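You operate a simulated robot arm through the tools that you are given. There is no shell and no other tool. Be economical: measure what you need, move in short steps, check, and stop when the job is done.

The job below is to be done with a simulated robot arm. You get a single attempt, and the scene is never put back.

## Task
Square and clamp the white curtain, then lace in a slat of the job sheet's colour.
Fine: open the clamp again.

Only the result counts: the job must be done as asked and must still hold three seconds after the hand-in. Knocking over, shifting, dropping, spilling or breaking anything else fails it. Flat cloth is picked up by pressing the open fingertips on it (5 to 10 N) and closing them slowly along it; thin cloth reads only 2 to 8 mm in the jaws.

## Robot
A 6-joint arm with a two-finger parallel gripper on a trunk, on a base that drives. Base frame: it is fixed to the floor where the robot stands at the start and does not move with it; the origin is under the middle of the robot, x ahead of it, y to its left, z up; the surface under the hand at the start is at about z = 0.87. Lengths are in m, angles in rad, forces in N, time in s.
With the tool pointing down near the work surface it reaches from about 0.16 to 0.74 m from the robot's upright axis, wherever it stands. Its first joint turns from -2.897 to 2.897 rad. Places, roughly: bed clamp [0.5, 0.2, 1.1]; lane between the white guides [0.5, -0.2, 0.9]; slat [1, -0.75, 1]; white curtain (46x12x1 cm) [0.4, 0.2, 0.9]. Payload 3.91 kg.
The TCP is the grasp point between the finger pads, 0.03 m short of the fingertips. In the tool frame z runs along the fingers and y along their closing line. Largest opening 0.11 m; finger width 0.02, thickness 0.01; the body of the gripper, 0.048 by 0.112 m, starts 0.055 m behind the TCP.
Orientation is that of the tool frame in the base frame, as a unit quaternion [x, y, z, w]. With the fingers straight down and closing along the base's y, the tool's x points along the base's -x, its y along +y and its z along -z.

## Interface
- The arm moves only by the tool send_rows. Its argument "rows" is a list that holds one entry, the list of rows, each a list of 7 numbers: the shift along the base's x, y, z in mm, then the turn, a rotation vector about the base's x, y, z in rad, then the opening in per cent of the stroke, from 0 (shut) to 100 (fully open). In form: [[[tx, ty, tz, ax, ay, az, gripper], ...]]. A call has 1 to 8 rows; each row shifts and turns the commanded pose from where the row before left it. Each row takes 0.2 s and may step no farther than 0.05 m and 0.15 rad from the row before; otherwise, or with a gripper value out of range, the whole call is refused. Where a pose cannot be reached the arm comes as near as it can. A force on the tool above 80 N (or 10 N above the force at the start of the call, whichever is more), or a blocked arm, ends the call early, and 0.2 s more pass. Each finger travels about 0.045 m/s and halts on what it meets, pressing with about 39 N; the grip force reading is that of the motor and also rises with nothing between the fingers. The clock runs only during rows and for 0.2 s after the last one: add rows that do not move to give the fingers time. The reply holds the time, the measured pose of the TCP, the force on the tool along the base axes, the opening and the grip force, in the units named above and with some noise, with the torque about the TCP (base axes, N m) and any sound that the robot's microphone picked up, and new pictures: "pictures" is both (left out), scene, wrist or none.
- Cameras (640 x 400 px; columns grow to the right, rows downward): "scene" is now at [0.0153, 0.1487, 1.5515]; the picture's right is [0.06, -1.00, 0.00], its down [-0.80, -0.05, -0.60] and it looks along [0.60, 0.03, -0.80] (base axes); focal length 252 px, centre (320, 200). "wrist" rides on the gripper at [0.071, 0.022, -0.107] in the tool frame; the picture's right is [-0.29, 0.96, 0.00], its down [-0.76, -0.23, -0.61] and it looks along [-0.58, -0.18, 0.79] (tool axes); focal length 243 px, centre (320, 200).
- lift_body(by): slides the trunk up (or, below 0, down) by that many m; the arm and the scene camera ride with it, the base frame stays. It gives what a move gives, with no picture.
- roll_base(legs): drives the robot by 1 to 6 legs, each [ahead, left, turn to the left] in m, m and rad, along the robot's own axes; the way and the turn of a leg run together, so that a leg with both is an arc; at most 1.5 m and 3.142 rad a leg. The arm and the cameras ride along, it lands a little off, and it stops where it bumps. It gives what a move gives, and a new picture of the scene camera.
- pan_tilt(pan, tilt): turns the head with the scene camera to pan (to the left, within 1.501 rad either way) and tilt (down, from -0.506 to 1.204), counted from straight ahead of the robot. It gives what a move gives, and a new picture of the scene camera.
- point_at(camera, pixels): there is no depth. For up to 12 entries [column, row, z] of the newest picture of that camera ("zoom" is the newest enlarged one), the place [x, y] in the base frame at which the ray of that pixel passes the height z, good to about 0.002 m, but the place of the scene camera against the robot may be out by one fixed shift of up to 0.012 m in any direction. It takes no simulated time.
- enlarge(camera, box): a new picture of the part [left, top, right, bottom] of that camera's present view, enlarged. It takes no simulated time.
- job_done(): hands the job in; it is judged then, once.

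Keep the steps short. Do not move on a guess: measure, check each grasp and each placing, and mend mistakes. In all there are 80 turns and 260 pictures (those below and enlarged ones count). Leave the gripper open and the arm clear of the work at the hand-in unless told otherwise, and finish with a single line.

The tools are called as a command line: name --argument value ..., lists and objects as JSON in quotes. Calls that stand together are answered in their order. send_rows: Moves the arm, as the interface text tells. Its arguments: {"type":"object","properties":{"rows":{"type":"array"},"pictures":{"type":"string","enum":["both","scene","wrist","none"]}},"required":["rows"]} The other tools are called the same way: lift_body (by) slides the trunk up or down; roll_base (legs) drives the base; pan_tilt (pan, tilt) turns the head that bears the scene camera; point_at (camera, pixels) gives the place at which the rays of pixels pass given heights; enlarge (camera, box) takes an enlarged picture of a part of a camera's view; job_done () hands the job in.

At the start:

```text
time_s: 0.0
eef_pos: [0.4648, 0.0681, 1.0]
ee_rot: [0.0, 1.0, -0.001, 0.0]
ft_force: [0.2, -0.2, 0.7]
ft_torque: [0.02, 0.0, 0.02]
grip_width: 0.11
grasp_force: 0.1
trunk travel left (down, up): [-0.525, 0.065]
robot x, y, heading: [0.0014, 0.0017, 0.001]
head pan, tilt: [0.058, 0.93]
```

scene: 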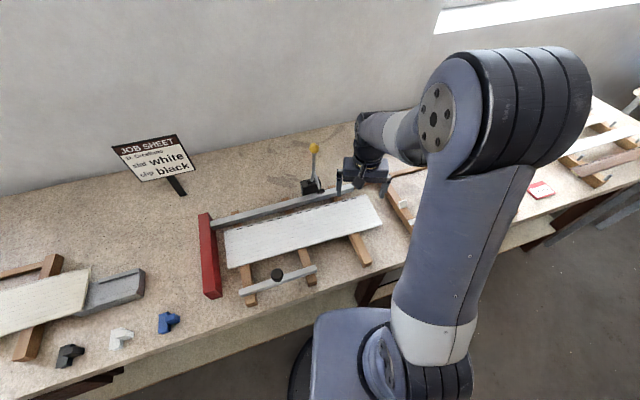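
wrist: 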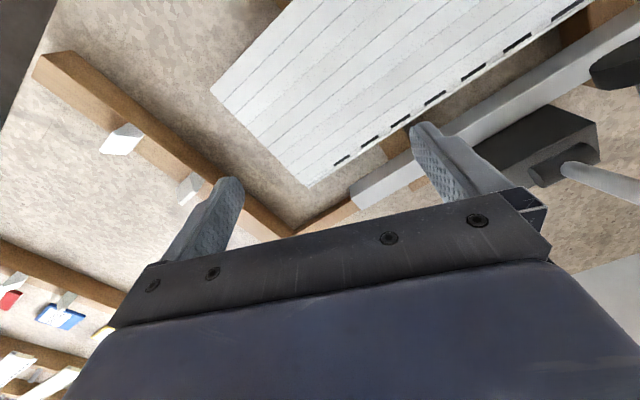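

I see the bed with the white curtain lying askew, a job sheet, and clips. I'll enlarge the sheet and the bed first.

enlarge --camera "scene" --box '[100, 125, 220, 200]'

enlarge --camera "scene" --box '[180, 130, 420, 310]'

enlarge --camera "scene" --box '[0, 240, 200, 390]'

enlarge --camera "scene" --box '[500, 90, 640, 240]'

```text
5.33 times, centred on (160, 162) of scene
```

zoom: 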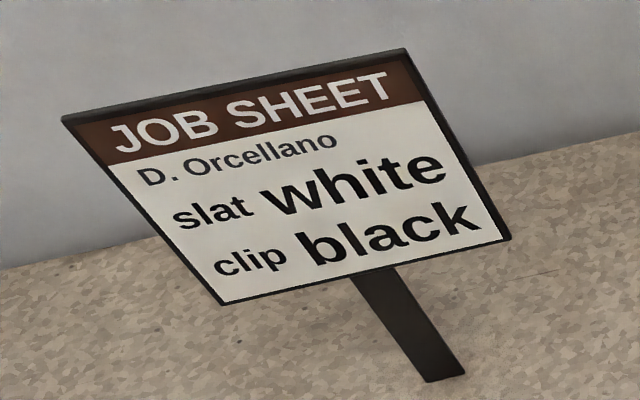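

```text
2.22 times, centred on (300, 220) of scene
```

zoom: 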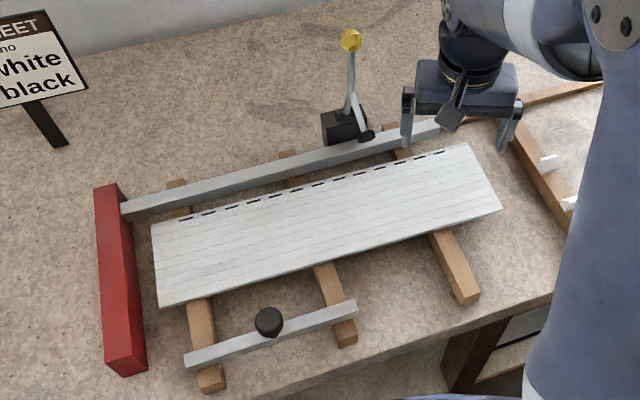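

```text
2.67 times, centred on (100, 315) of scene
```

zoom: 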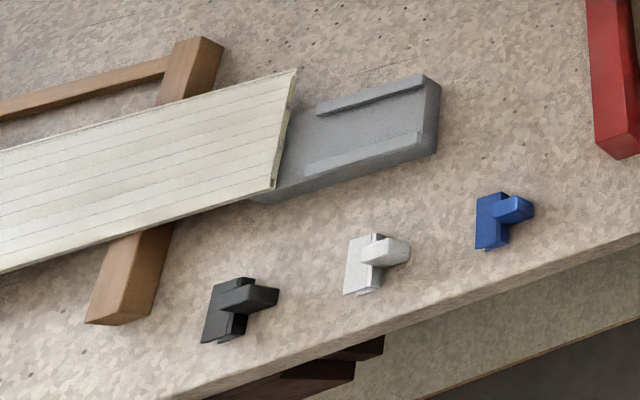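

```text
2.67 times, centred on (570, 165) of scene
```

zoom: 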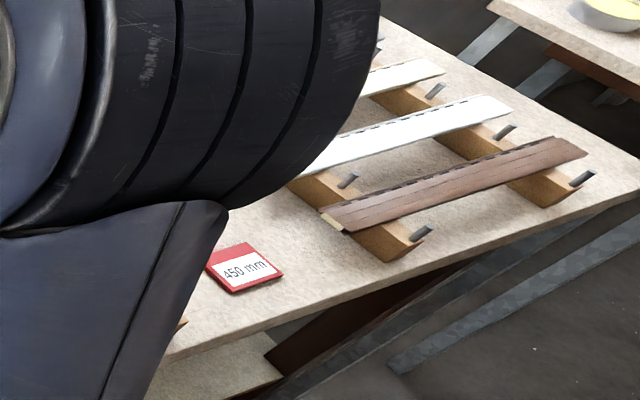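

The sheet says slat white, clip black; only the slat is asked for. I'll pan the head to see the slat racks on the right.

pan_tilt --pan -0.9 --tilt 0.75

enlarge --camera "wrist" --box '[0, 180, 200, 400]'

```text
time_s: 1.2
eef_pos: [0.4653, 0.0682, 0.9996]
ee_rot: [0.0, 1.0, 0.0, 0.0]
ft_force: [1.3, -0.1, -0.9]
ft_torque: [0.02, 0.0, 0.02]
grip_width: 0.11
grasp_force: 0.0
trunk travel left (down, up): [-0.525, 0.065]
robot x, y, heading: [-0.001, -0.0031, -0.001]
head pan, tilt: [-0.901, 0.75]
```

scene: 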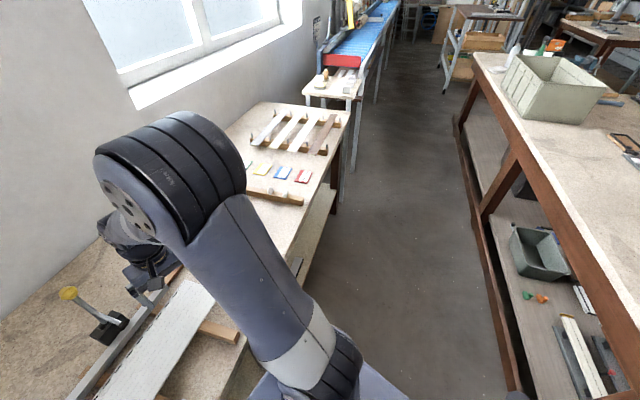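

```text
1.82 times, centred on (100, 290) of wrist
```

zoom: 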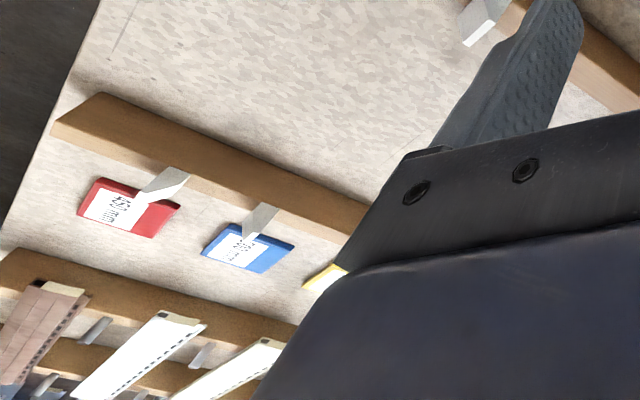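

enlarge --camera "scene" --box '[220, 90, 370, 220]'

enlarge --camera "scene" --box '[240, 150, 320, 210]'

```text
3.08 times, centred on (295, 155) of scene
```

zoom: 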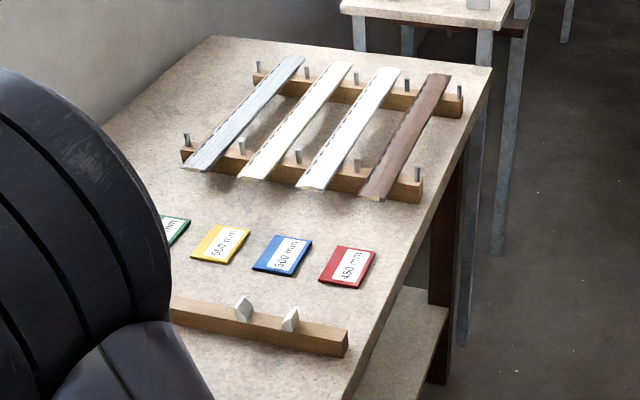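

```text
6.67 times, centred on (280, 180) of scene
```

zoom: 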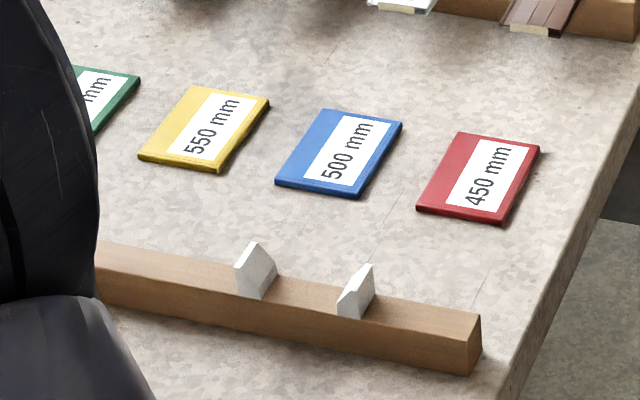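

Four slats: grey, cream, white (third), brown. I'll raise the arm and move it right so the bed is seen, then measure.

send_rows --rows '[[[0, 0, 50, 0, 0, 0, 100], [0, 0, 50, 0, 0, 0, 100], [-20, -45, 0, 0, 0, 0, 100], [-20, -45, 0, 0, 0, 0, 100], [-20, -45, 0, 0, 0, 0, 100], [0, -45, 0, 0, 0, 0, 100], [0, -45, 0, 0, 0, 0, 100], [0, -45, 0, 0, 0, 0, 100]]]' --pictures "wrist"

pan_tilt --pan 0.05 --tilt 0.98

```text
time_s: 3.0
eef_pos: [0.4046, -0.2031, 1.1014]
ee_rot: [0.0, 1.0, 0.0, 0.0]
ft_force: [0.6, -0.2, 0.8]
ft_torque: [-0.02, 0.01, -0.01]
grip_width: 0.11
grasp_force: 0.1
trunk travel left (down, up): [-0.525, 0.065]
robot x, y, heading: [0.0026, 0.0021, -0.003]
head pan, tilt: [-0.901, 0.75]
```

wrist: 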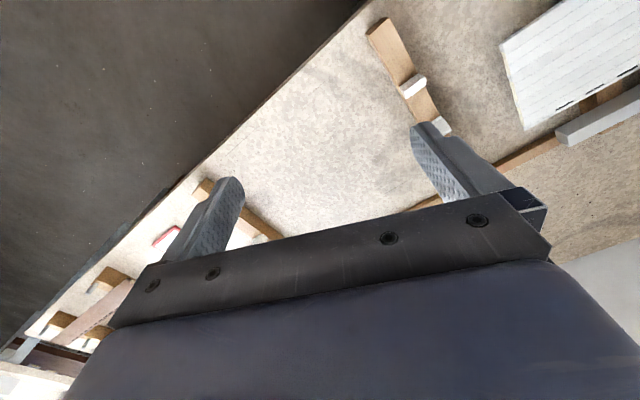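

```text
time_s: 4.3
eef_pos: [0.4048, -0.2008, 1.1002]
ee_rot: [0.001, 1.0, -0.001, -0.001]
ft_force: [-0.3, -1.1, 0.1]
ft_torque: [0.02, 0.04, 0.02]
grip_width: 0.1101
grasp_force: 0.0
trunk travel left (down, up): [-0.525, 0.065]
robot x, y, heading: [-0.0015, 0.0014, -0.0]
head pan, tilt: [0.051, 0.979]
```

scene: 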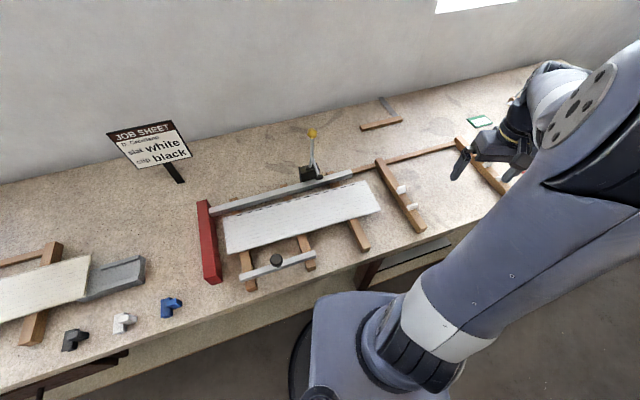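

I'll measure: the bench edge, fence, red wall, curtain corners, near bar, guides.

enlarge --camera "scene" --box '[190, 120, 350, 300]'

enlarge --camera "scene" --box '[290, 110, 450, 270]'

point_at --camera "scene" --pixels '[[222, 213, 0.9], [226, 255, 0.9], [381, 210, 0.9], [366, 181, 0.9], [213, 213, 0.91], [350, 171, 0.91], [244, 276, 0.91], [314, 254, 0.91], [397, 192, 0.9], [415, 210, 0.9], [120, 372, 0.87], [430, 244, 0.87]]'

```text
2.22 times, centred on (270, 210) of scene
```

zoom: 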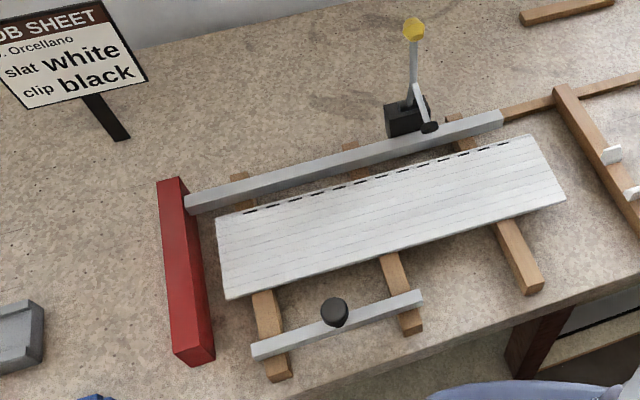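

```text
2.50 times, centred on (370, 190) of scene
```

zoom: 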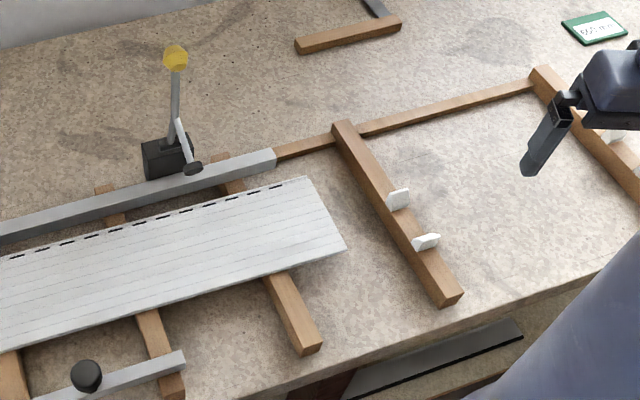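

```text
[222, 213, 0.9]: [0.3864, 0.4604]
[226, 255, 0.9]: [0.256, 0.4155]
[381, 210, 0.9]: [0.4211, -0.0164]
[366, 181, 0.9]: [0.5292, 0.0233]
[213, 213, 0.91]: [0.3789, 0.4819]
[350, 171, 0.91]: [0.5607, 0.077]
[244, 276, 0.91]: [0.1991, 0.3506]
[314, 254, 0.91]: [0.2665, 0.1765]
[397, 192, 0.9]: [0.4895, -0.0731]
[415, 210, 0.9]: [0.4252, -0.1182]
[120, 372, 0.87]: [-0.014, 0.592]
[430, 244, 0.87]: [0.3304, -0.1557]
```

The bed is turned about 25° to my frame. I'll take finer zooms for accurate corners.

enlarge --camera "scene" --box '[190, 165, 350, 265]'

enlarge --camera "scene" --box '[200, 230, 328, 310]'

enlarge --camera "scene" --box '[280, 130, 440, 230]'

```text
4.00 times, centred on (270, 215) of scene
```

zoom: 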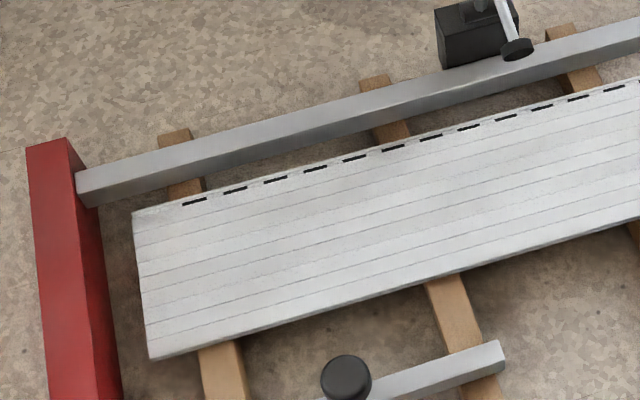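

```text
5.00 times, centred on (264, 270) of scene
```

zoom: 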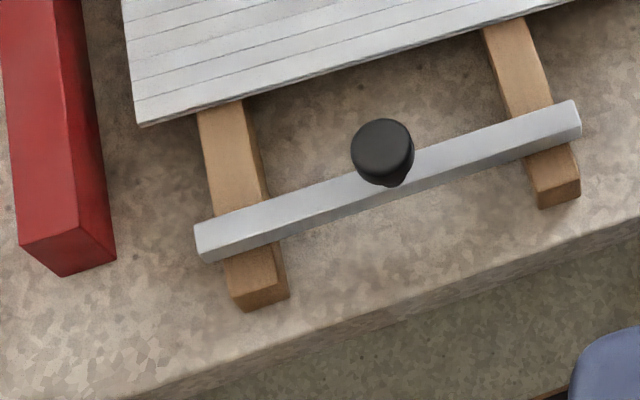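

```text
4.00 times, centred on (360, 180) of scene
```

zoom: 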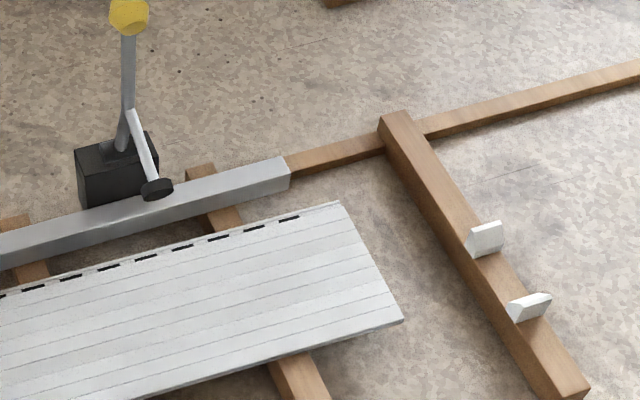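

point_at --camera "scene" --pixels '[[223, 218, 0.9], [227.5, 254, 0.9], [380.5, 210.2, 0.9], [364.5, 180.7, 0.9], [214.5, 216.5, 0.89], [352.5, 175.5, 0.89], [209, 208.5, 0.91], [352, 169, 0.91], [401, 190, 0.9], [412, 207, 0.9], [239.5, 276.5, 0.91], [315, 250, 0.91]]'

point_at --camera "scene" --pixels '[[276.5, 260, 0.95], [223.5, 282, 0.87], [213, 228, 0.87], [312, 136, 1.1], [319, 176.5, 0.93], [258, 289, 0.87], [375, 161, 0.89], [384, 161, 0.89], [427, 227, 0.89], [240, 258, 0.89]]'

```text
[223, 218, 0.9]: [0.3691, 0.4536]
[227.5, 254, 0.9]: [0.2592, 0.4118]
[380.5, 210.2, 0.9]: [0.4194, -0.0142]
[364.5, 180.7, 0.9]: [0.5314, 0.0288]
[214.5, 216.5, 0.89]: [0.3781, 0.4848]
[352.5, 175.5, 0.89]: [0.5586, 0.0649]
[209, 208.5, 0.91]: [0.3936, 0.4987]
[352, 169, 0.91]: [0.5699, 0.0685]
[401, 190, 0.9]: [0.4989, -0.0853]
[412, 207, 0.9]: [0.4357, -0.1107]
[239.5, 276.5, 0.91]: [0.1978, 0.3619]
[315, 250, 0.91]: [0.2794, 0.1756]
```

```text
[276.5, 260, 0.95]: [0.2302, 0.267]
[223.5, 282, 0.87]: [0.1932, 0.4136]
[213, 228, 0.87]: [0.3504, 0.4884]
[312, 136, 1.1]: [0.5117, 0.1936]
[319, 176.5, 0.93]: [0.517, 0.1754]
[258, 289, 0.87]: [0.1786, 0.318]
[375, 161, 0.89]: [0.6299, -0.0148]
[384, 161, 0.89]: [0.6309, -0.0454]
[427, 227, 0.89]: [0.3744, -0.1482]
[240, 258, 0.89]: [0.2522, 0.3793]
```

Lane centre sits just in front of where the curtain's near edge will be once pushed to the fence, so the slat laces on the near edge. I'll go above the near side of the curtain with the tool turned to the bed's angle (about +0.42 rad) and look with the wrist camera.

send_rows --rows '[[[-15, 46, 0, 0, 0, 0.052, 100], [-15, 46, 0, 0, 0, 0.052, 100], [-15, 46, 0, 0, 0, 0.052, 100], [-15, 46, 0, 0, 0, 0.052, 100], [-15, 46, 0, 0, 0, 0.052, 100], [-15, 46, 0, 0, 0, 0.052, 100], [-15, 46, 0, 0, 0, 0.052, 100], [-15, 46, 0, 0, 0, 0.052, 100]]]'

```text
time_s: 6.1
eef_pos: [0.2827, 0.167, 1.0997]
ee_rot: [-0.206, 0.978, 0.001, 0.0]
ft_force: [0.3, -0.4, -0.6]
ft_torque: [-0.01, -0.04, 0.02]
grip_width: 0.1101
grasp_force: 0.1
trunk travel left (down, up): [-0.525, 0.065]
robot x, y, heading: [-0.0001, 0.0013, -0.003]
head pan, tilt: [0.051, 0.979]
```

scene: 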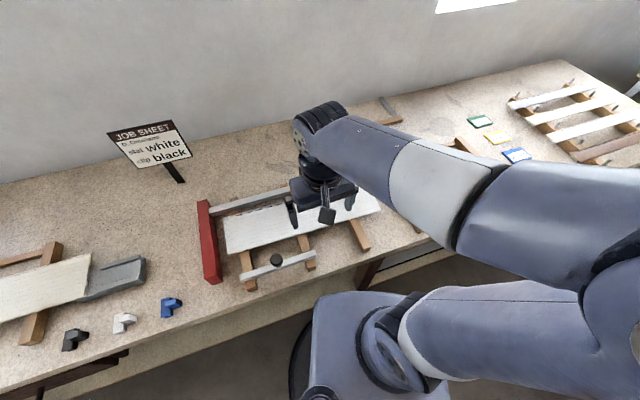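
wrist: 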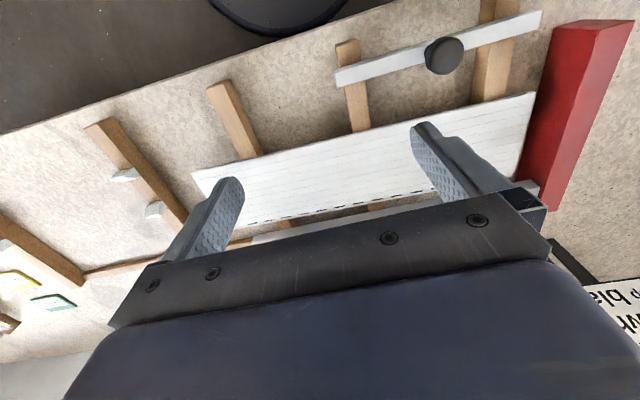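

I'll cross-check with the wrist camera (no fixed shift there).

enlarge --camera "wrist" --box '[70, 80, 390, 280]'

enlarge --camera "wrist" --box '[320, 0, 640, 200]'

point_at --camera "wrist" --pixels '[[192, 175, 0.9], [536, 92, 0.9], [336, 72, 0.91], [340, 86, 0.91], [540, 10, 0.91], [543, 24, 0.91], [112, 172, 0.9], [152, 205, 0.9], [85, 128, 0.89], [110, 119, 0.89], [0, 133, 0.87], [395, 0, 0.87]]'

```text
2.00 times, centred on (230, 180) of wrist
```

zoom: 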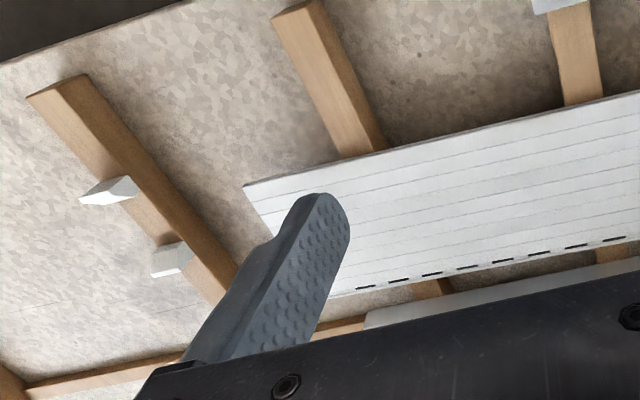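

```text
2.00 times, centred on (480, 100) of wrist
```

zoom: 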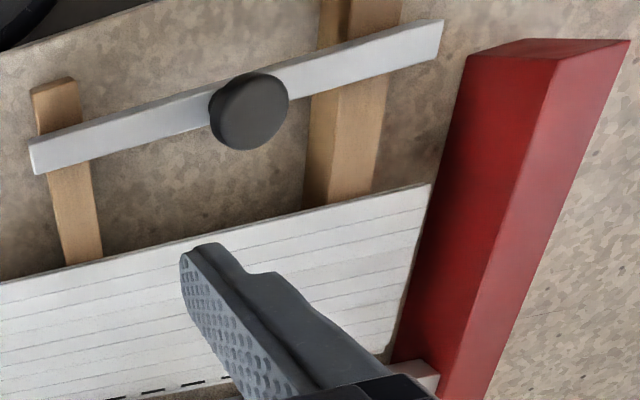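

```text
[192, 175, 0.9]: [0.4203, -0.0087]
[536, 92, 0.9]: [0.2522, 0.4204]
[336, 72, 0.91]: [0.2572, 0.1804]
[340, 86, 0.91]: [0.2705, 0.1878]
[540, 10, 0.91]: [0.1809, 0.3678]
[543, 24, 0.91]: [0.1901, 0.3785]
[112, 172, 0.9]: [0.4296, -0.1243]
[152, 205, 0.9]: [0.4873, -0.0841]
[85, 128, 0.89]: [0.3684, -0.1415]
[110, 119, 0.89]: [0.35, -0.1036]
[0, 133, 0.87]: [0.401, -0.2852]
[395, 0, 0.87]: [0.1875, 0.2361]
```

Both agree. Next I raise the gripper and move it toward the fence to see the fence and clamp from above.

send_rows --rows '[[[0, 0, 50, 0, 0, 0, 100], [0, 0, 50, 0, 0, 0, 100], [0, 0, 50, 0, 0, 0, 100], [37, 15, 0, 0, 0, -0.02, 100], [37, 15, 0, 0, 0, 0, 100], [37, 15, 0, 0, 0, 0, 100], [37, 15, 0, 0, 0, 0, 100], [0, 0, 0, 0, 0, 0, 100]]]'

```text
time_s: 7.9
eef_pos: [0.4331, 0.2255, 1.2486]
ee_rot: [-0.197, 0.98, 0.0, 0.0]
ft_force: [0.0, -0.4, 0.1]
ft_torque: [-0.02, 0.02, -0.01]
grip_width: 0.1102
grasp_force: 0.0
trunk travel left (down, up): [-0.525, 0.065]
robot x, y, heading: [-0.0039, 0.0003, 0.002]
head pan, tilt: [0.051, 0.979]
```

scene: 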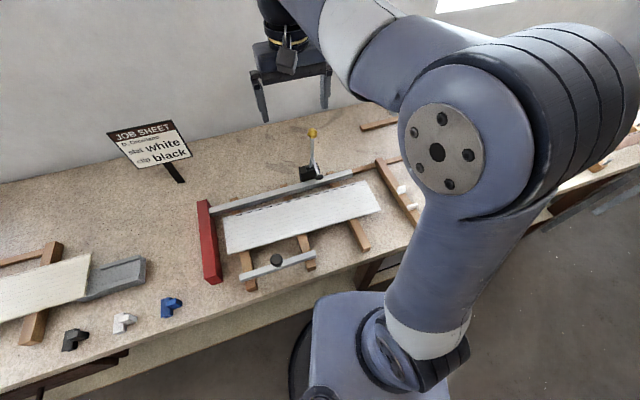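
wrist: 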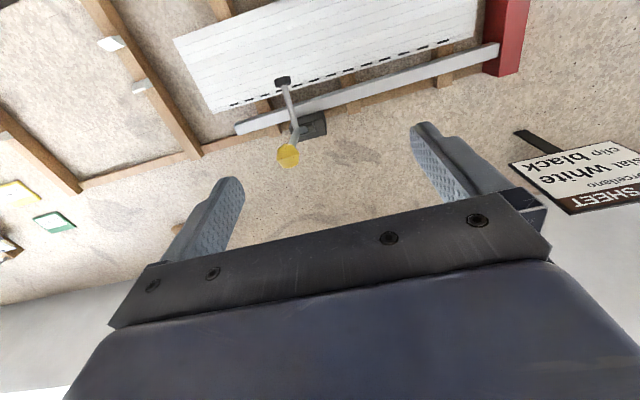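

The clamp's arm with its black pad hangs over the curtain; the lever is upright. Zoom in and measure.

enlarge --camera "wrist" --box '[200, 50, 392, 170]'

enlarge --camera "wrist" --box '[400, 0, 560, 100]'

enlarge --camera "scene" --box '[272, 120, 368, 180]'

enlarge --camera "wrist" --box '[60, 0, 220, 100]'

```text
3.33 times, centred on (296, 110) of wrist
```

zoom: 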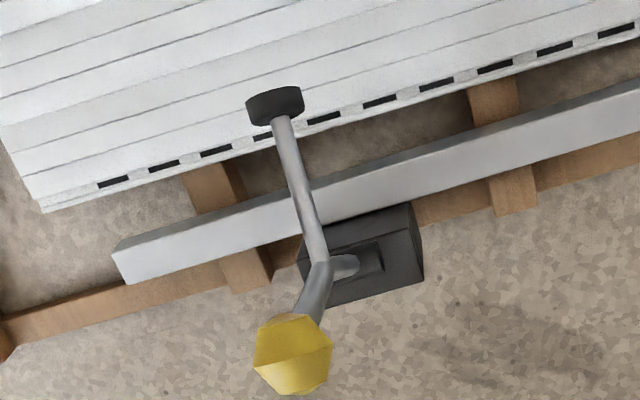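

```text
4.00 times, centred on (480, 50) of wrist
```

zoom: 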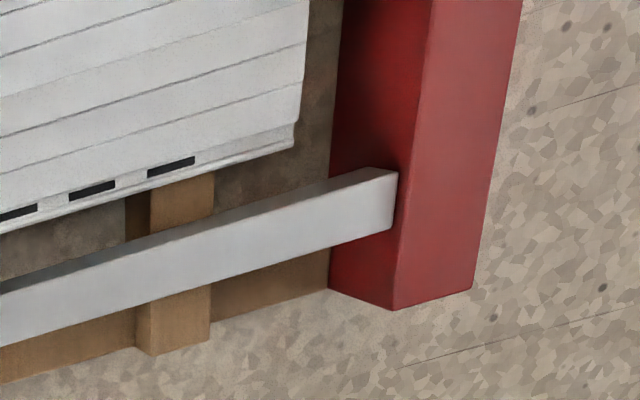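

```text
6.67 times, centred on (320, 150) of scene
```

zoom: 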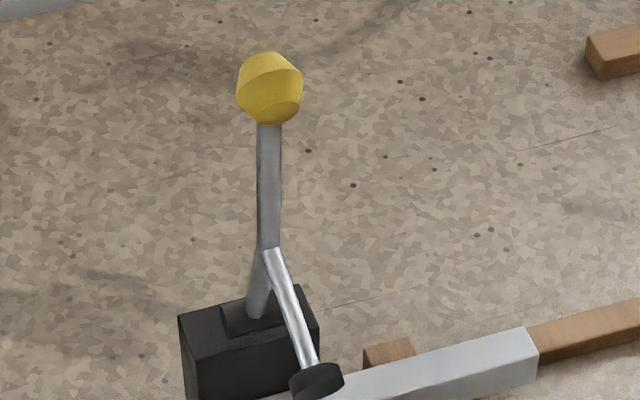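

```text
4.00 times, centred on (140, 50) of wrist
```

zoom: 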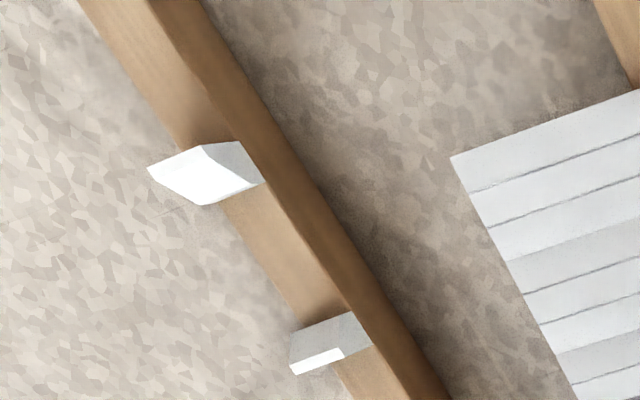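

point_at --camera "wrist" --pixels '[[491, 44, 0.91], [234, 124, 0.91], [474, 37, 0.9], [212.5, 113, 0.9], [174, 39, 0.9], [282, 80, 0.93], [288, 155, 1.1], [484, 30, 0.89], [147, 91, 0.9], [133.5, 87, 0.9], [118, 35, 0.9], [108, 50, 0.9]]'

point_at --camera "wrist" --pixels '[[235, 127, 0.91], [499, 42, 0.91], [238, 135, 0.91], [499, 57, 0.91], [484, 58, 0.87], [293, 130, 1.0], [322, 112, 0.93], [295, 120, 1.0]]'

```text
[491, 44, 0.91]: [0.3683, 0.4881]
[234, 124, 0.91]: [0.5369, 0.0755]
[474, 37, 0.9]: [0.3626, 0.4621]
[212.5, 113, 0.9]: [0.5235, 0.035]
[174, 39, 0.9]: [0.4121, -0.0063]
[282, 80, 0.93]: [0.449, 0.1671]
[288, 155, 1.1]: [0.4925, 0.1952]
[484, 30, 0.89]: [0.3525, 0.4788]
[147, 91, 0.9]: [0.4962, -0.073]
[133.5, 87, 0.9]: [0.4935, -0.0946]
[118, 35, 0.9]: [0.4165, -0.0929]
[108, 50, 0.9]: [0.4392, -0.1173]
```

```text
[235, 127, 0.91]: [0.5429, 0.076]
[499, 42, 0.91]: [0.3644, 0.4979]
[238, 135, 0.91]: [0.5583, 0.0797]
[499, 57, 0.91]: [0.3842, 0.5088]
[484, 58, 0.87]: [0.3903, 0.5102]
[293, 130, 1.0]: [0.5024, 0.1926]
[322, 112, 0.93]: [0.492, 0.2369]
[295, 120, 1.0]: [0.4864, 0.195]
```

Wrist measurements: bed angle ≈22.2°, fence near face at v≈0.526, curtain far edge v≈0.498–0.51, lane v≈0.362–0.416. I'll back off and descend between the near bar and the curtain to push it toward the fence.

send_rows --rows '[[[-40, -22, 0, 0, 0, -0.009, 100], [-40, -22, 0, 0, 0, 0, 100], [-38, -20, 0, 0, 0, 0, 100], [0, 0, -50, 0, 0, 0, 100], [0, 0, -50, 0, 0, 0, 100], [0, 0, -50, 0, 0, 0, 100], [0, 0, -50, 0, 0, 0, 100], [0, 0, -50, 0, 0, 0, 100]]]'

```text
time_s: 9.7
eef_pos: [0.3149, 0.1625, 1.0002]
ee_rot: [-0.192, 0.981, -0.001, 0.0]
ft_force: [0.1, -0.5, 0.6]
ft_torque: [0.01, 0.0, 0.0]
grip_width: 0.1099
grasp_force: 0.1
trunk travel left (down, up): [-0.525, 0.065]
robot x, y, heading: [0.0006, 0.0025, 0.001]
head pan, tilt: [0.051, 0.979]
```

scene: 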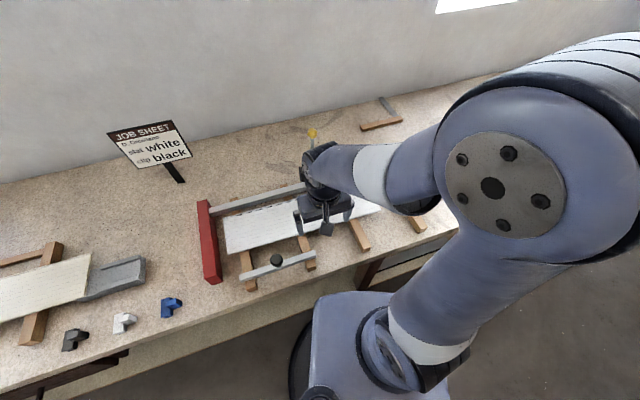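
wrist: 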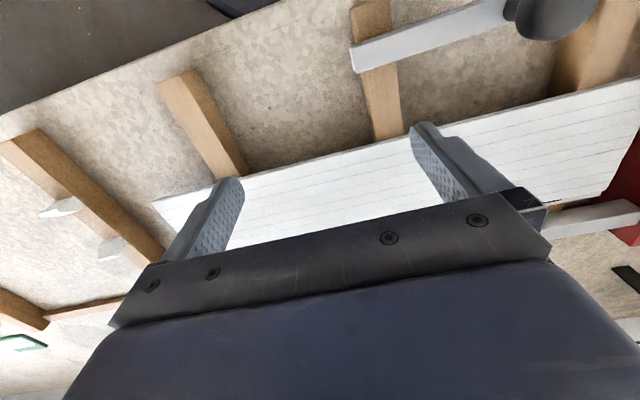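

point_at --camera "wrist" --pixels '[[362, 100, 0.89], [398, 95, 0.89], [372, 140, 0.89], [402, 132, 0.89], [152, 201, 0.9], [640, 77, 0.9], [350, 50, 0.91], [358, 73, 0.91]]'

send_rows --rows '[[[0, 0, -35, 0, 0, 0, 100], [0, 0, -20, 0, 0, 0, 100], [0, 0, 0, 0, 0, 0, 100]]]'

```text
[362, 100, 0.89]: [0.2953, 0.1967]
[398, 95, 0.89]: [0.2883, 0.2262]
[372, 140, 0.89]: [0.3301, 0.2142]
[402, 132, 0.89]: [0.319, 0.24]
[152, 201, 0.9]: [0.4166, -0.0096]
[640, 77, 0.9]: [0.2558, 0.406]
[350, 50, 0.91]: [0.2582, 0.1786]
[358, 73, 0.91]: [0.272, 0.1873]
```

```text
time_s: 10.5
eef_pos: [0.314, 0.1628, 0.9451]
ee_rot: [-0.192, 0.981, 0.0, 0.0]
ft_force: [0.0, -0.1, 0.0]
ft_torque: [0.02, -0.01, 0.03]
grip_width: 0.11
grasp_force: 0.1
trunk travel left (down, up): [-0.525, 0.065]
robot x, y, heading: [-0.0001, 0.0018, -0.003]
head pan, tilt: [0.051, 0.979]
```

scene: 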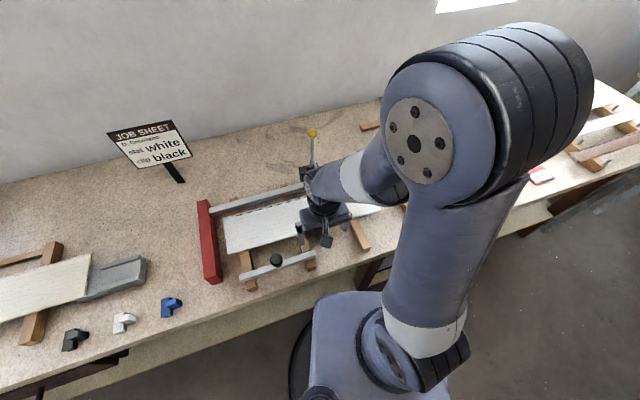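
wrist: 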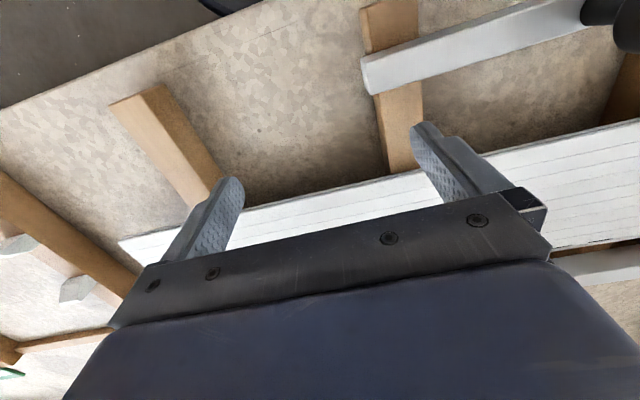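

Tips are near z 0.915. The outer finger is above beam 2; I'll descend in small steps and watch the force for contact.

send_rows --rows '[[[0, 0, -6, 0, 0, 0, 100], [0, 0, -6, 0, 0, 0, 100], [0, 0, -4, 0, 0, 0, 100], [0, 0, 0, 0, 0, 0, 100]]]' --pictures "wrist"

```text
time_s: 11.5
eef_pos: [0.3142, 0.1633, 0.9302]
ee_rot: [-0.193, 0.981, 0.001, 0.002]
ft_force: [1.3, -0.4, 19.1]
ft_torque: [0.94, 0.54, 0.08]
grip_width: 0.1094
grasp_force: 0.0
trunk travel left (down, up): [-0.525, 0.065]
robot x, y, heading: [0.001, -0.0019, 0.003]
head pan, tilt: [0.051, 0.979]
```

wrist: 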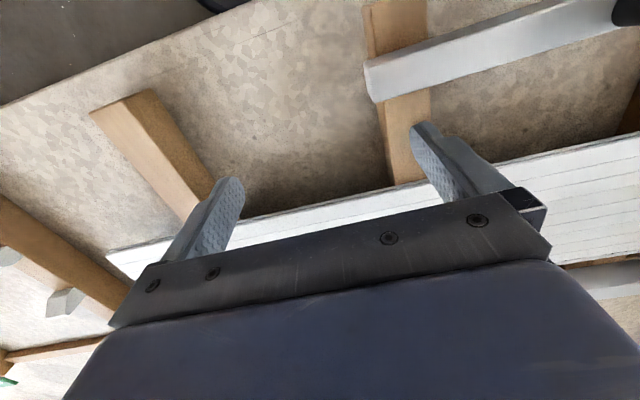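

Beam top is at about z 0.900. I'll rise 4 mm and push the curtain toward the fence in small steps.

send_rows --rows '[[[0, 0, 4, 0, 0, 0, 100], [4.6, 1.9, 0, 0, 0, 0, 100], [4.6, 1.9, 0, 0, 0, 0, 100], [4.6, 1.9, 0, 0, 0, 0, 100], [4.6, 1.9, 0, 0, 0, 0, 100], [4.6, 1.9, 0, 0, 0, 0, 100], [0, 0, 0, 0, 0, 0, 100]]]' --pictures "wrist"

```text
time_s: 13.1
eef_pos: [0.3372, 0.1718, 0.9325]
ee_rot: [-0.192, 0.981, 0.0, 0.0]
ft_force: [-0.6, 0.4, 0.6]
ft_torque: [0.01, 0.01, 0.01]
grip_width: 0.1097
grasp_force: 0.0
trunk travel left (down, up): [-0.525, 0.065]
robot x, y, heading: [-0.0014, 0.0042, -0.004]
head pan, tilt: [0.051, 0.979]
```

wrist: 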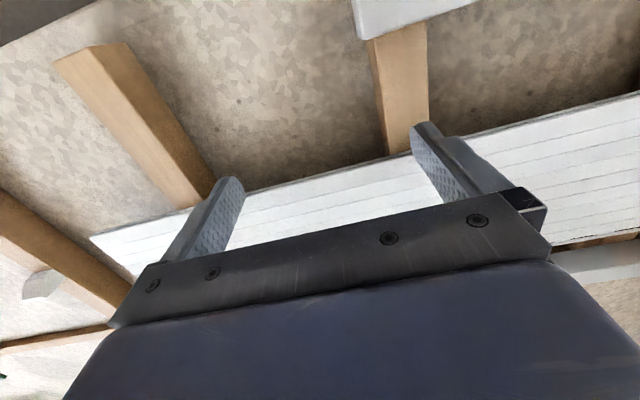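

send_rows --rows '[[[4.6, 1.9, 0, 0, 0, 0, 100], [4.6, 1.9, 0, 0, 0, 0, 100], [3.7, 1.5, 0, 0, 0, 0, 100], [0, 0, 0, 0, 0, 0, 100]]]'

```text
time_s: 14.1
eef_pos: [0.3509, 0.1766, 0.9319]
ee_rot: [-0.193, 0.981, -0.001, -0.001]
ft_force: [0.9, -0.1, -0.6]
ft_torque: [-0.02, -0.01, -0.01]
grip_width: 0.1099
grasp_force: 0.0
trunk travel left (down, up): [-0.525, 0.065]
robot x, y, heading: [-0.0004, 0.0015, 0.002]
head pan, tilt: [0.051, 0.979]
```

scene: 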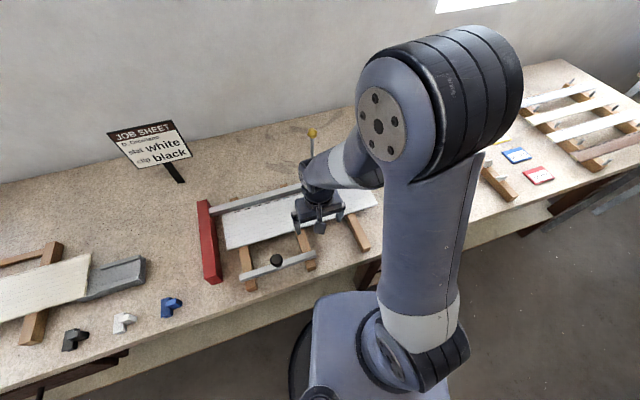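
wrist: 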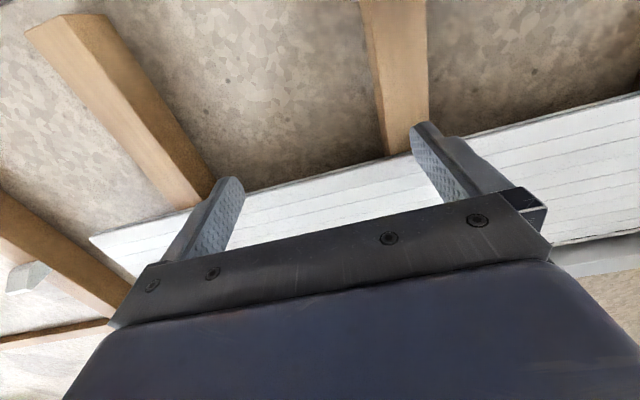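

The curtain moves along with the fingers. I continue until the fence resists.

send_rows --rows '[[[2.8, 1.1, 0, 0, 0, 0, 100], [2.8, 1.1, 0, 0, 0, 0, 100], [0, 0, 0, 0, 0, 0, 100]]]' --pictures "wrist"

enlarge --camera "scene" --box '[200, 165, 392, 285]'

```text
time_s: 14.9
eef_pos: [0.3538, 0.1784, 0.9323]
ee_rot: [-0.192, 0.981, 0.0, -0.001]
ft_force: [-11.4, -3.5, -0.9]
ft_torque: [-0.09, 0.3, 0.67]
grip_width: 0.11
grasp_force: 0.0
trunk travel left (down, up): [-0.525, 0.065]
robot x, y, heading: [-0.0029, 0.0034, -0.0]
head pan, tilt: [0.051, 0.979]
```

wrist: 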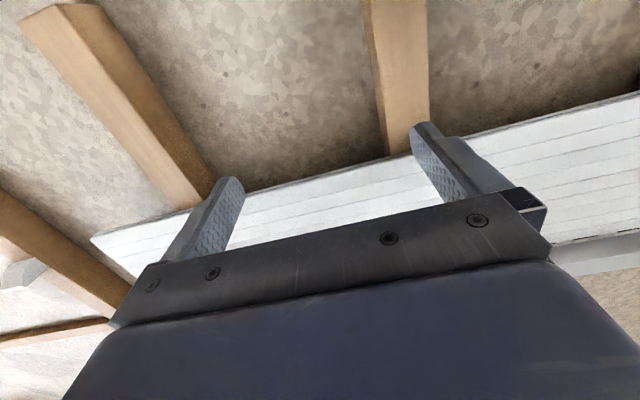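

```text
3.33 times, centred on (296, 225) of scene
```

zoom: 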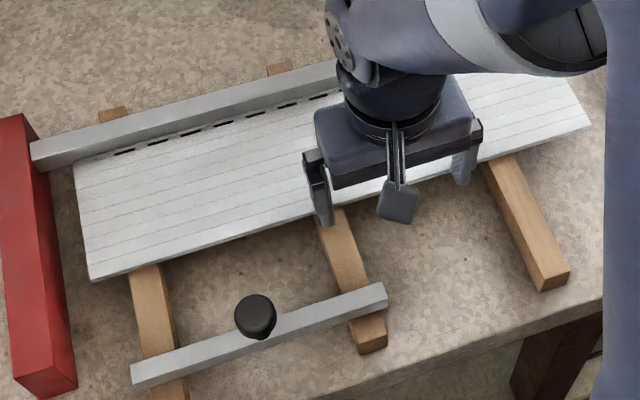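

The fence now resists (12 N): the far edge is home along the fence. Next I back off, rise, close the fingers and go to the right end of the curtain to push it toward the red wall.

send_rows --rows '[[[-14, -5.7, 0, 0, 0, 0, 100], [0, 0, 50, 0, 0, 0, 100], [0, 0, 30, 0, 0, 0, 60], [33.2, -36.4, 0, 0, 0, 0, 0], [33.2, -36.4, 0, 0, 0, 0, 0], [33.2, -36.4, 0, 0, 0, 0, 0], [33.2, -36.4, 0, 0, 0, 0, 0], [33.2, -36.4, 0, 0, 0, 0, 0]]]'

```text
time_s: 16.7
eef_pos: [0.5074, -0.0082, 1.0127]
ee_rot: [-0.192, 0.981, 0.001, 0.0]
ft_force: [0.0, -0.1, -0.6]
ft_torque: [0.03, -0.01, 0.01]
grip_width: 0.0
grasp_force: 12.8
trunk travel left (down, up): [-0.525, 0.065]
robot x, y, heading: [0.0014, 0.0014, 0.001]
head pan, tilt: [0.051, 0.979]
```

scene: 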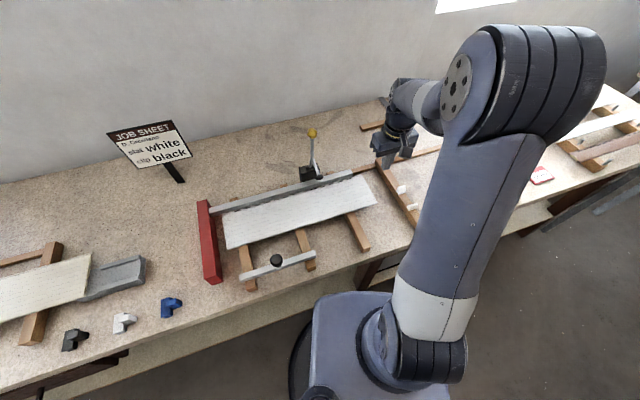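
wrist: 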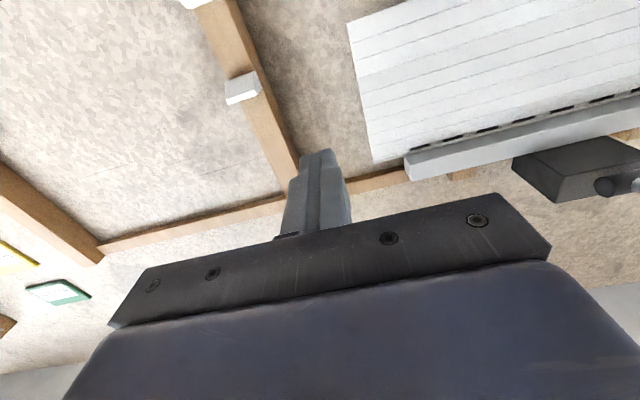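

The far edge lies flush on the fence. Now descend 79 mm and push along −u toward the wall.

send_rows --rows '[[[0, 0, -40, 0, 0, 0, 0], [0, 0, -39, 0, 0, 0, 0], [-3.8, 9.3, 0, 0, 0, 0, 0], [-3.8, 9.3, 0, 0, 0, 0, 0], [-3, 7.4, 0, 0, 0, 0, 0], [0, 0, 0, 0, 0, 0, 0]]]' --pictures "wrist"

```text
time_s: 18.1
eef_pos: [0.4975, 0.0174, 0.9343]
ee_rot: [-0.192, 0.981, 0.0, 0.0]
ft_force: [0.3, 1.0, 0.1]
ft_torque: [-0.02, 0.01, 0.03]
grip_width: 0.0
grasp_force: 37.4
trunk travel left (down, up): [-0.525, 0.065]
robot x, y, heading: [-0.0017, -0.0001, -0.0]
head pan, tilt: [0.051, 0.979]
```

wrist: 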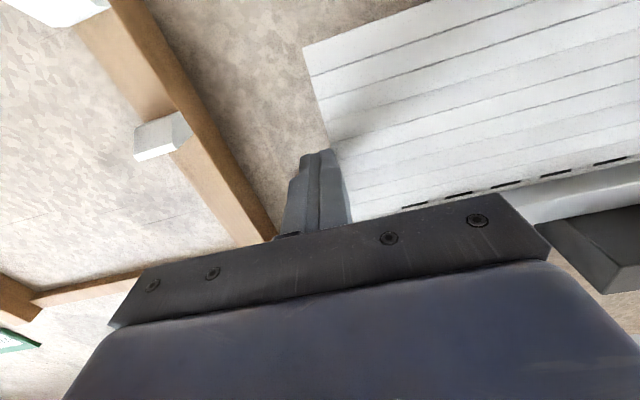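

send_rows --rows '[[[-1.9, 4.6, 0, 0, 0, 0, 0], [-1.9, 4.6, 0, 0, 0, 0, 0], [-1.9, 4.6, 0, 0, 0, 0, 0], [-1.9, 4.6, 0, 0, 0, 0, 0], [0, 0, 0, 0, 0, 0, 0]]]' --pictures "wrist"

```text
time_s: 19.3
eef_pos: [0.4901, 0.0351, 0.9331]
ee_rot: [-0.192, 0.981, 0.0, 0.0]
ft_force: [0.2, -1.0, 0.2]
ft_torque: [0.01, -0.02, -0.01]
grip_width: 0.0002
grasp_force: 37.8
trunk travel left (down, up): [-0.525, 0.065]
robot x, y, heading: [0.0001, 0.0046, 0.001]
head pan, tilt: [0.051, 0.979]
```

wrist: 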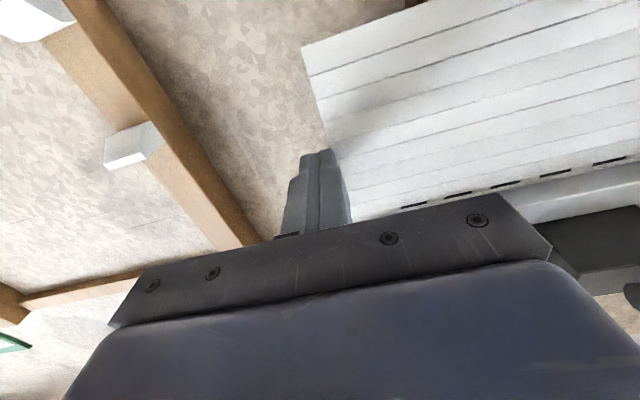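

send_rows --rows '[[[-1.5, 3.7, 0, 0, 0, 0, 0], [-1.5, 3.7, 0, 0, 0, 0, 0], [0, 0, 0, 0, 0, 0, 0]]]' --pictures "wrist"

enlarge --camera "scene" --box '[200, 165, 392, 285]'

```text
time_s: 20.1
eef_pos: [0.4879, 0.0439, 0.9333]
ee_rot: [-0.192, 0.981, 0.0, 0.0]
ft_force: [1.0, 0.6, 0.3]
ft_torque: [0.0, 0.0, -0.01]
grip_width: 0.0002
grasp_force: 37.7
trunk travel left (down, up): [-0.525, 0.065]
robot x, y, heading: [-0.0007, -0.0014, 0.001]
head pan, tilt: [0.051, 0.979]
```

wrist: 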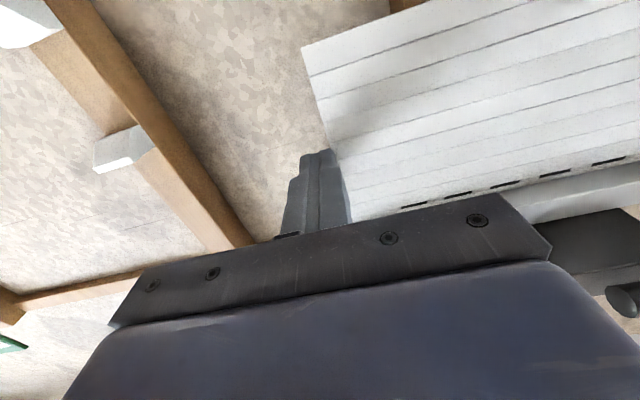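

```text
3.33 times, centred on (296, 225) of scene
```

zoom: 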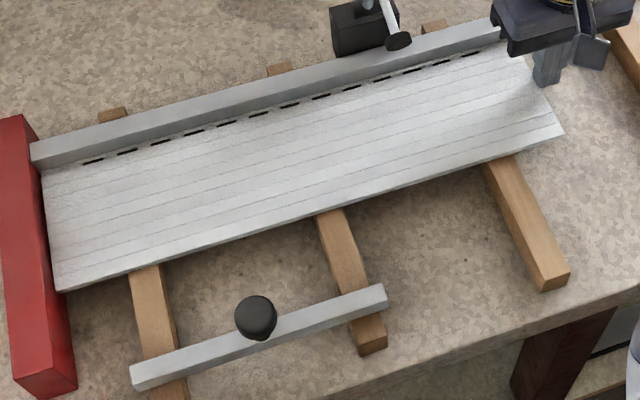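

send_rows --rows '[[[-1.1, 2.8, 0, 0, 0, 0, 0], [-1.1, 2.8, 0, 0, 0, 0, 0], [0, 0, 0, 0, 0, 0, 0]]]' --pictures "none"

```text
time_s: 20.9
eef_pos: [0.4861, 0.0456, 0.9343]
ee_rot: [-0.191, 0.982, 0.0, 0.001]
ft_force: [7.4, -19.0, 0.5]
ft_torque: [-0.52, -0.17, 0.04]
grip_width: 0.0001
grasp_force: 37.4
trunk travel left (down, up): [-0.525, 0.065]
robot x, y, heading: [0.0009, 0.0019, 0.004]
head pan, tilt: [0.051, 0.979]
```

Wall contact (20 N). I back off, rise, and return to the near side to re-seat it on the fence.

send_rows --rows '[[[4.5, -11.1, 0, 0, 0, 0, 0], [0, 0, 45, 0, 0, 0, 0], [-34.1, 32.2, 25, 0, 0, 0, 0], [-34.1, 32.2, 0, 0, 0, 0, 100], [-34.1, 32.2, 0, 0, 0, 0, 100], [-34.1, 32.2, 0, 0, 0, 0, 100], [-34.1, 32.2, 0, 0, 0, 0, 100], [0, 0, 0, 0, 0, 0, 100]]]'

```text
refused: row 3 steps farther than a row can; nothing moved
```

send_rows --rows '[[[4.5, -11.1, 0, 0, 0, 0, 0], [0, 0, 50, 0, 0, 0, 0], [0, 0, 20, 0, 0, 0, 0], [-34.1, 32.2, 0, 0, 0, 0, 100], [-34.1, 32.2, 0, 0, 0, 0, 100], [-34.1, 32.2, 0, 0, 0, 0, 100], [-34.1, 32.2, 0, 0, 0, 0, 100], [-34.1, 32.2, 0, 0, 0, 0, 100]]]'

```text
time_s: 22.7
eef_pos: [0.3195, 0.1985, 1.0038]
ee_rot: [-0.191, 0.981, -0.001, -0.001]
ft_force: [0.5, -0.1, 1.0]
ft_torque: [0.0, -0.03, -0.02]
grip_width: 0.1045
grasp_force: 0.1
trunk travel left (down, up): [-0.525, 0.065]
robot x, y, heading: [-0.0012, -0.0011, -0.001]
head pan, tilt: [0.051, 0.979]
```

scene: 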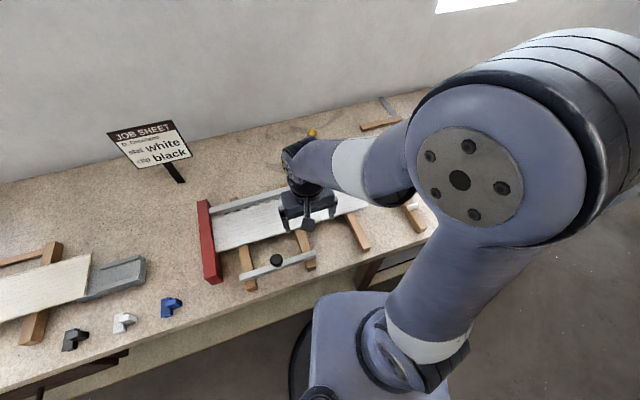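
wrist: 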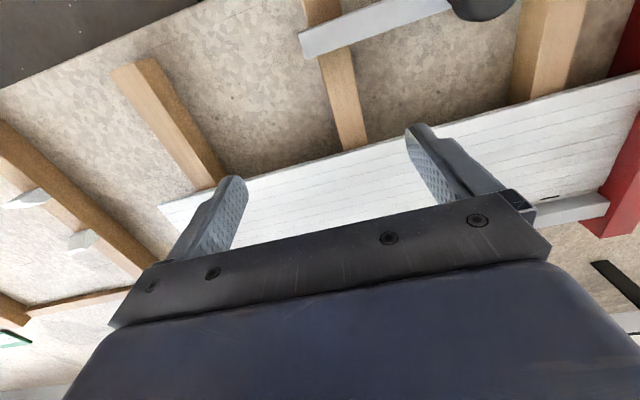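

send_rows --rows '[[[0, 0, -45, 0, 0, 0, 100], [0, 0, -25, 0, 0, 0, 100], [4.6, 1.9, 0, 0, 0, 0, 100], [4.6, 1.9, 0, 0, 0, 0, 100], [4.6, 1.9, 0, 0, 0, 0, 100], [4.6, 1.9, 0, 0, 0, 0, 100], [4.6, 1.9, 0, 0, 0, 0, 100], [0, 0, 0, 0, 0, 0, 100]]]' --pictures "wrist"

```text
time_s: 24.5
eef_pos: [0.3412, 0.2084, 0.9336]
ee_rot: [-0.193, 0.981, 0.001, -0.002]
ft_force: [-0.1, 0.7, 0.2]
ft_torque: [0.02, 0.01, 0.08]
grip_width: 0.1097
grasp_force: 0.1
trunk travel left (down, up): [-0.525, 0.065]
robot x, y, heading: [-0.0011, -0.0015, -0.001]
head pan, tilt: [0.051, 0.979]
```

wrist: 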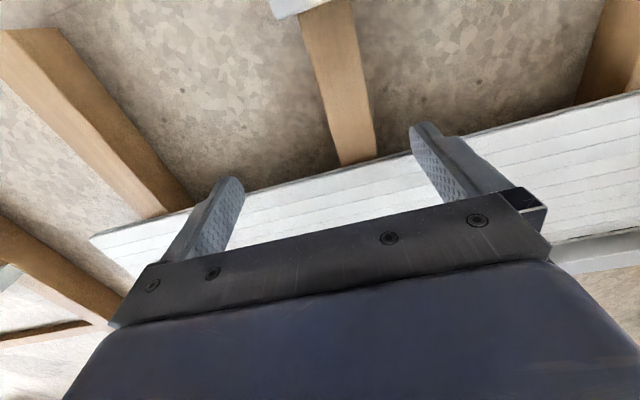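

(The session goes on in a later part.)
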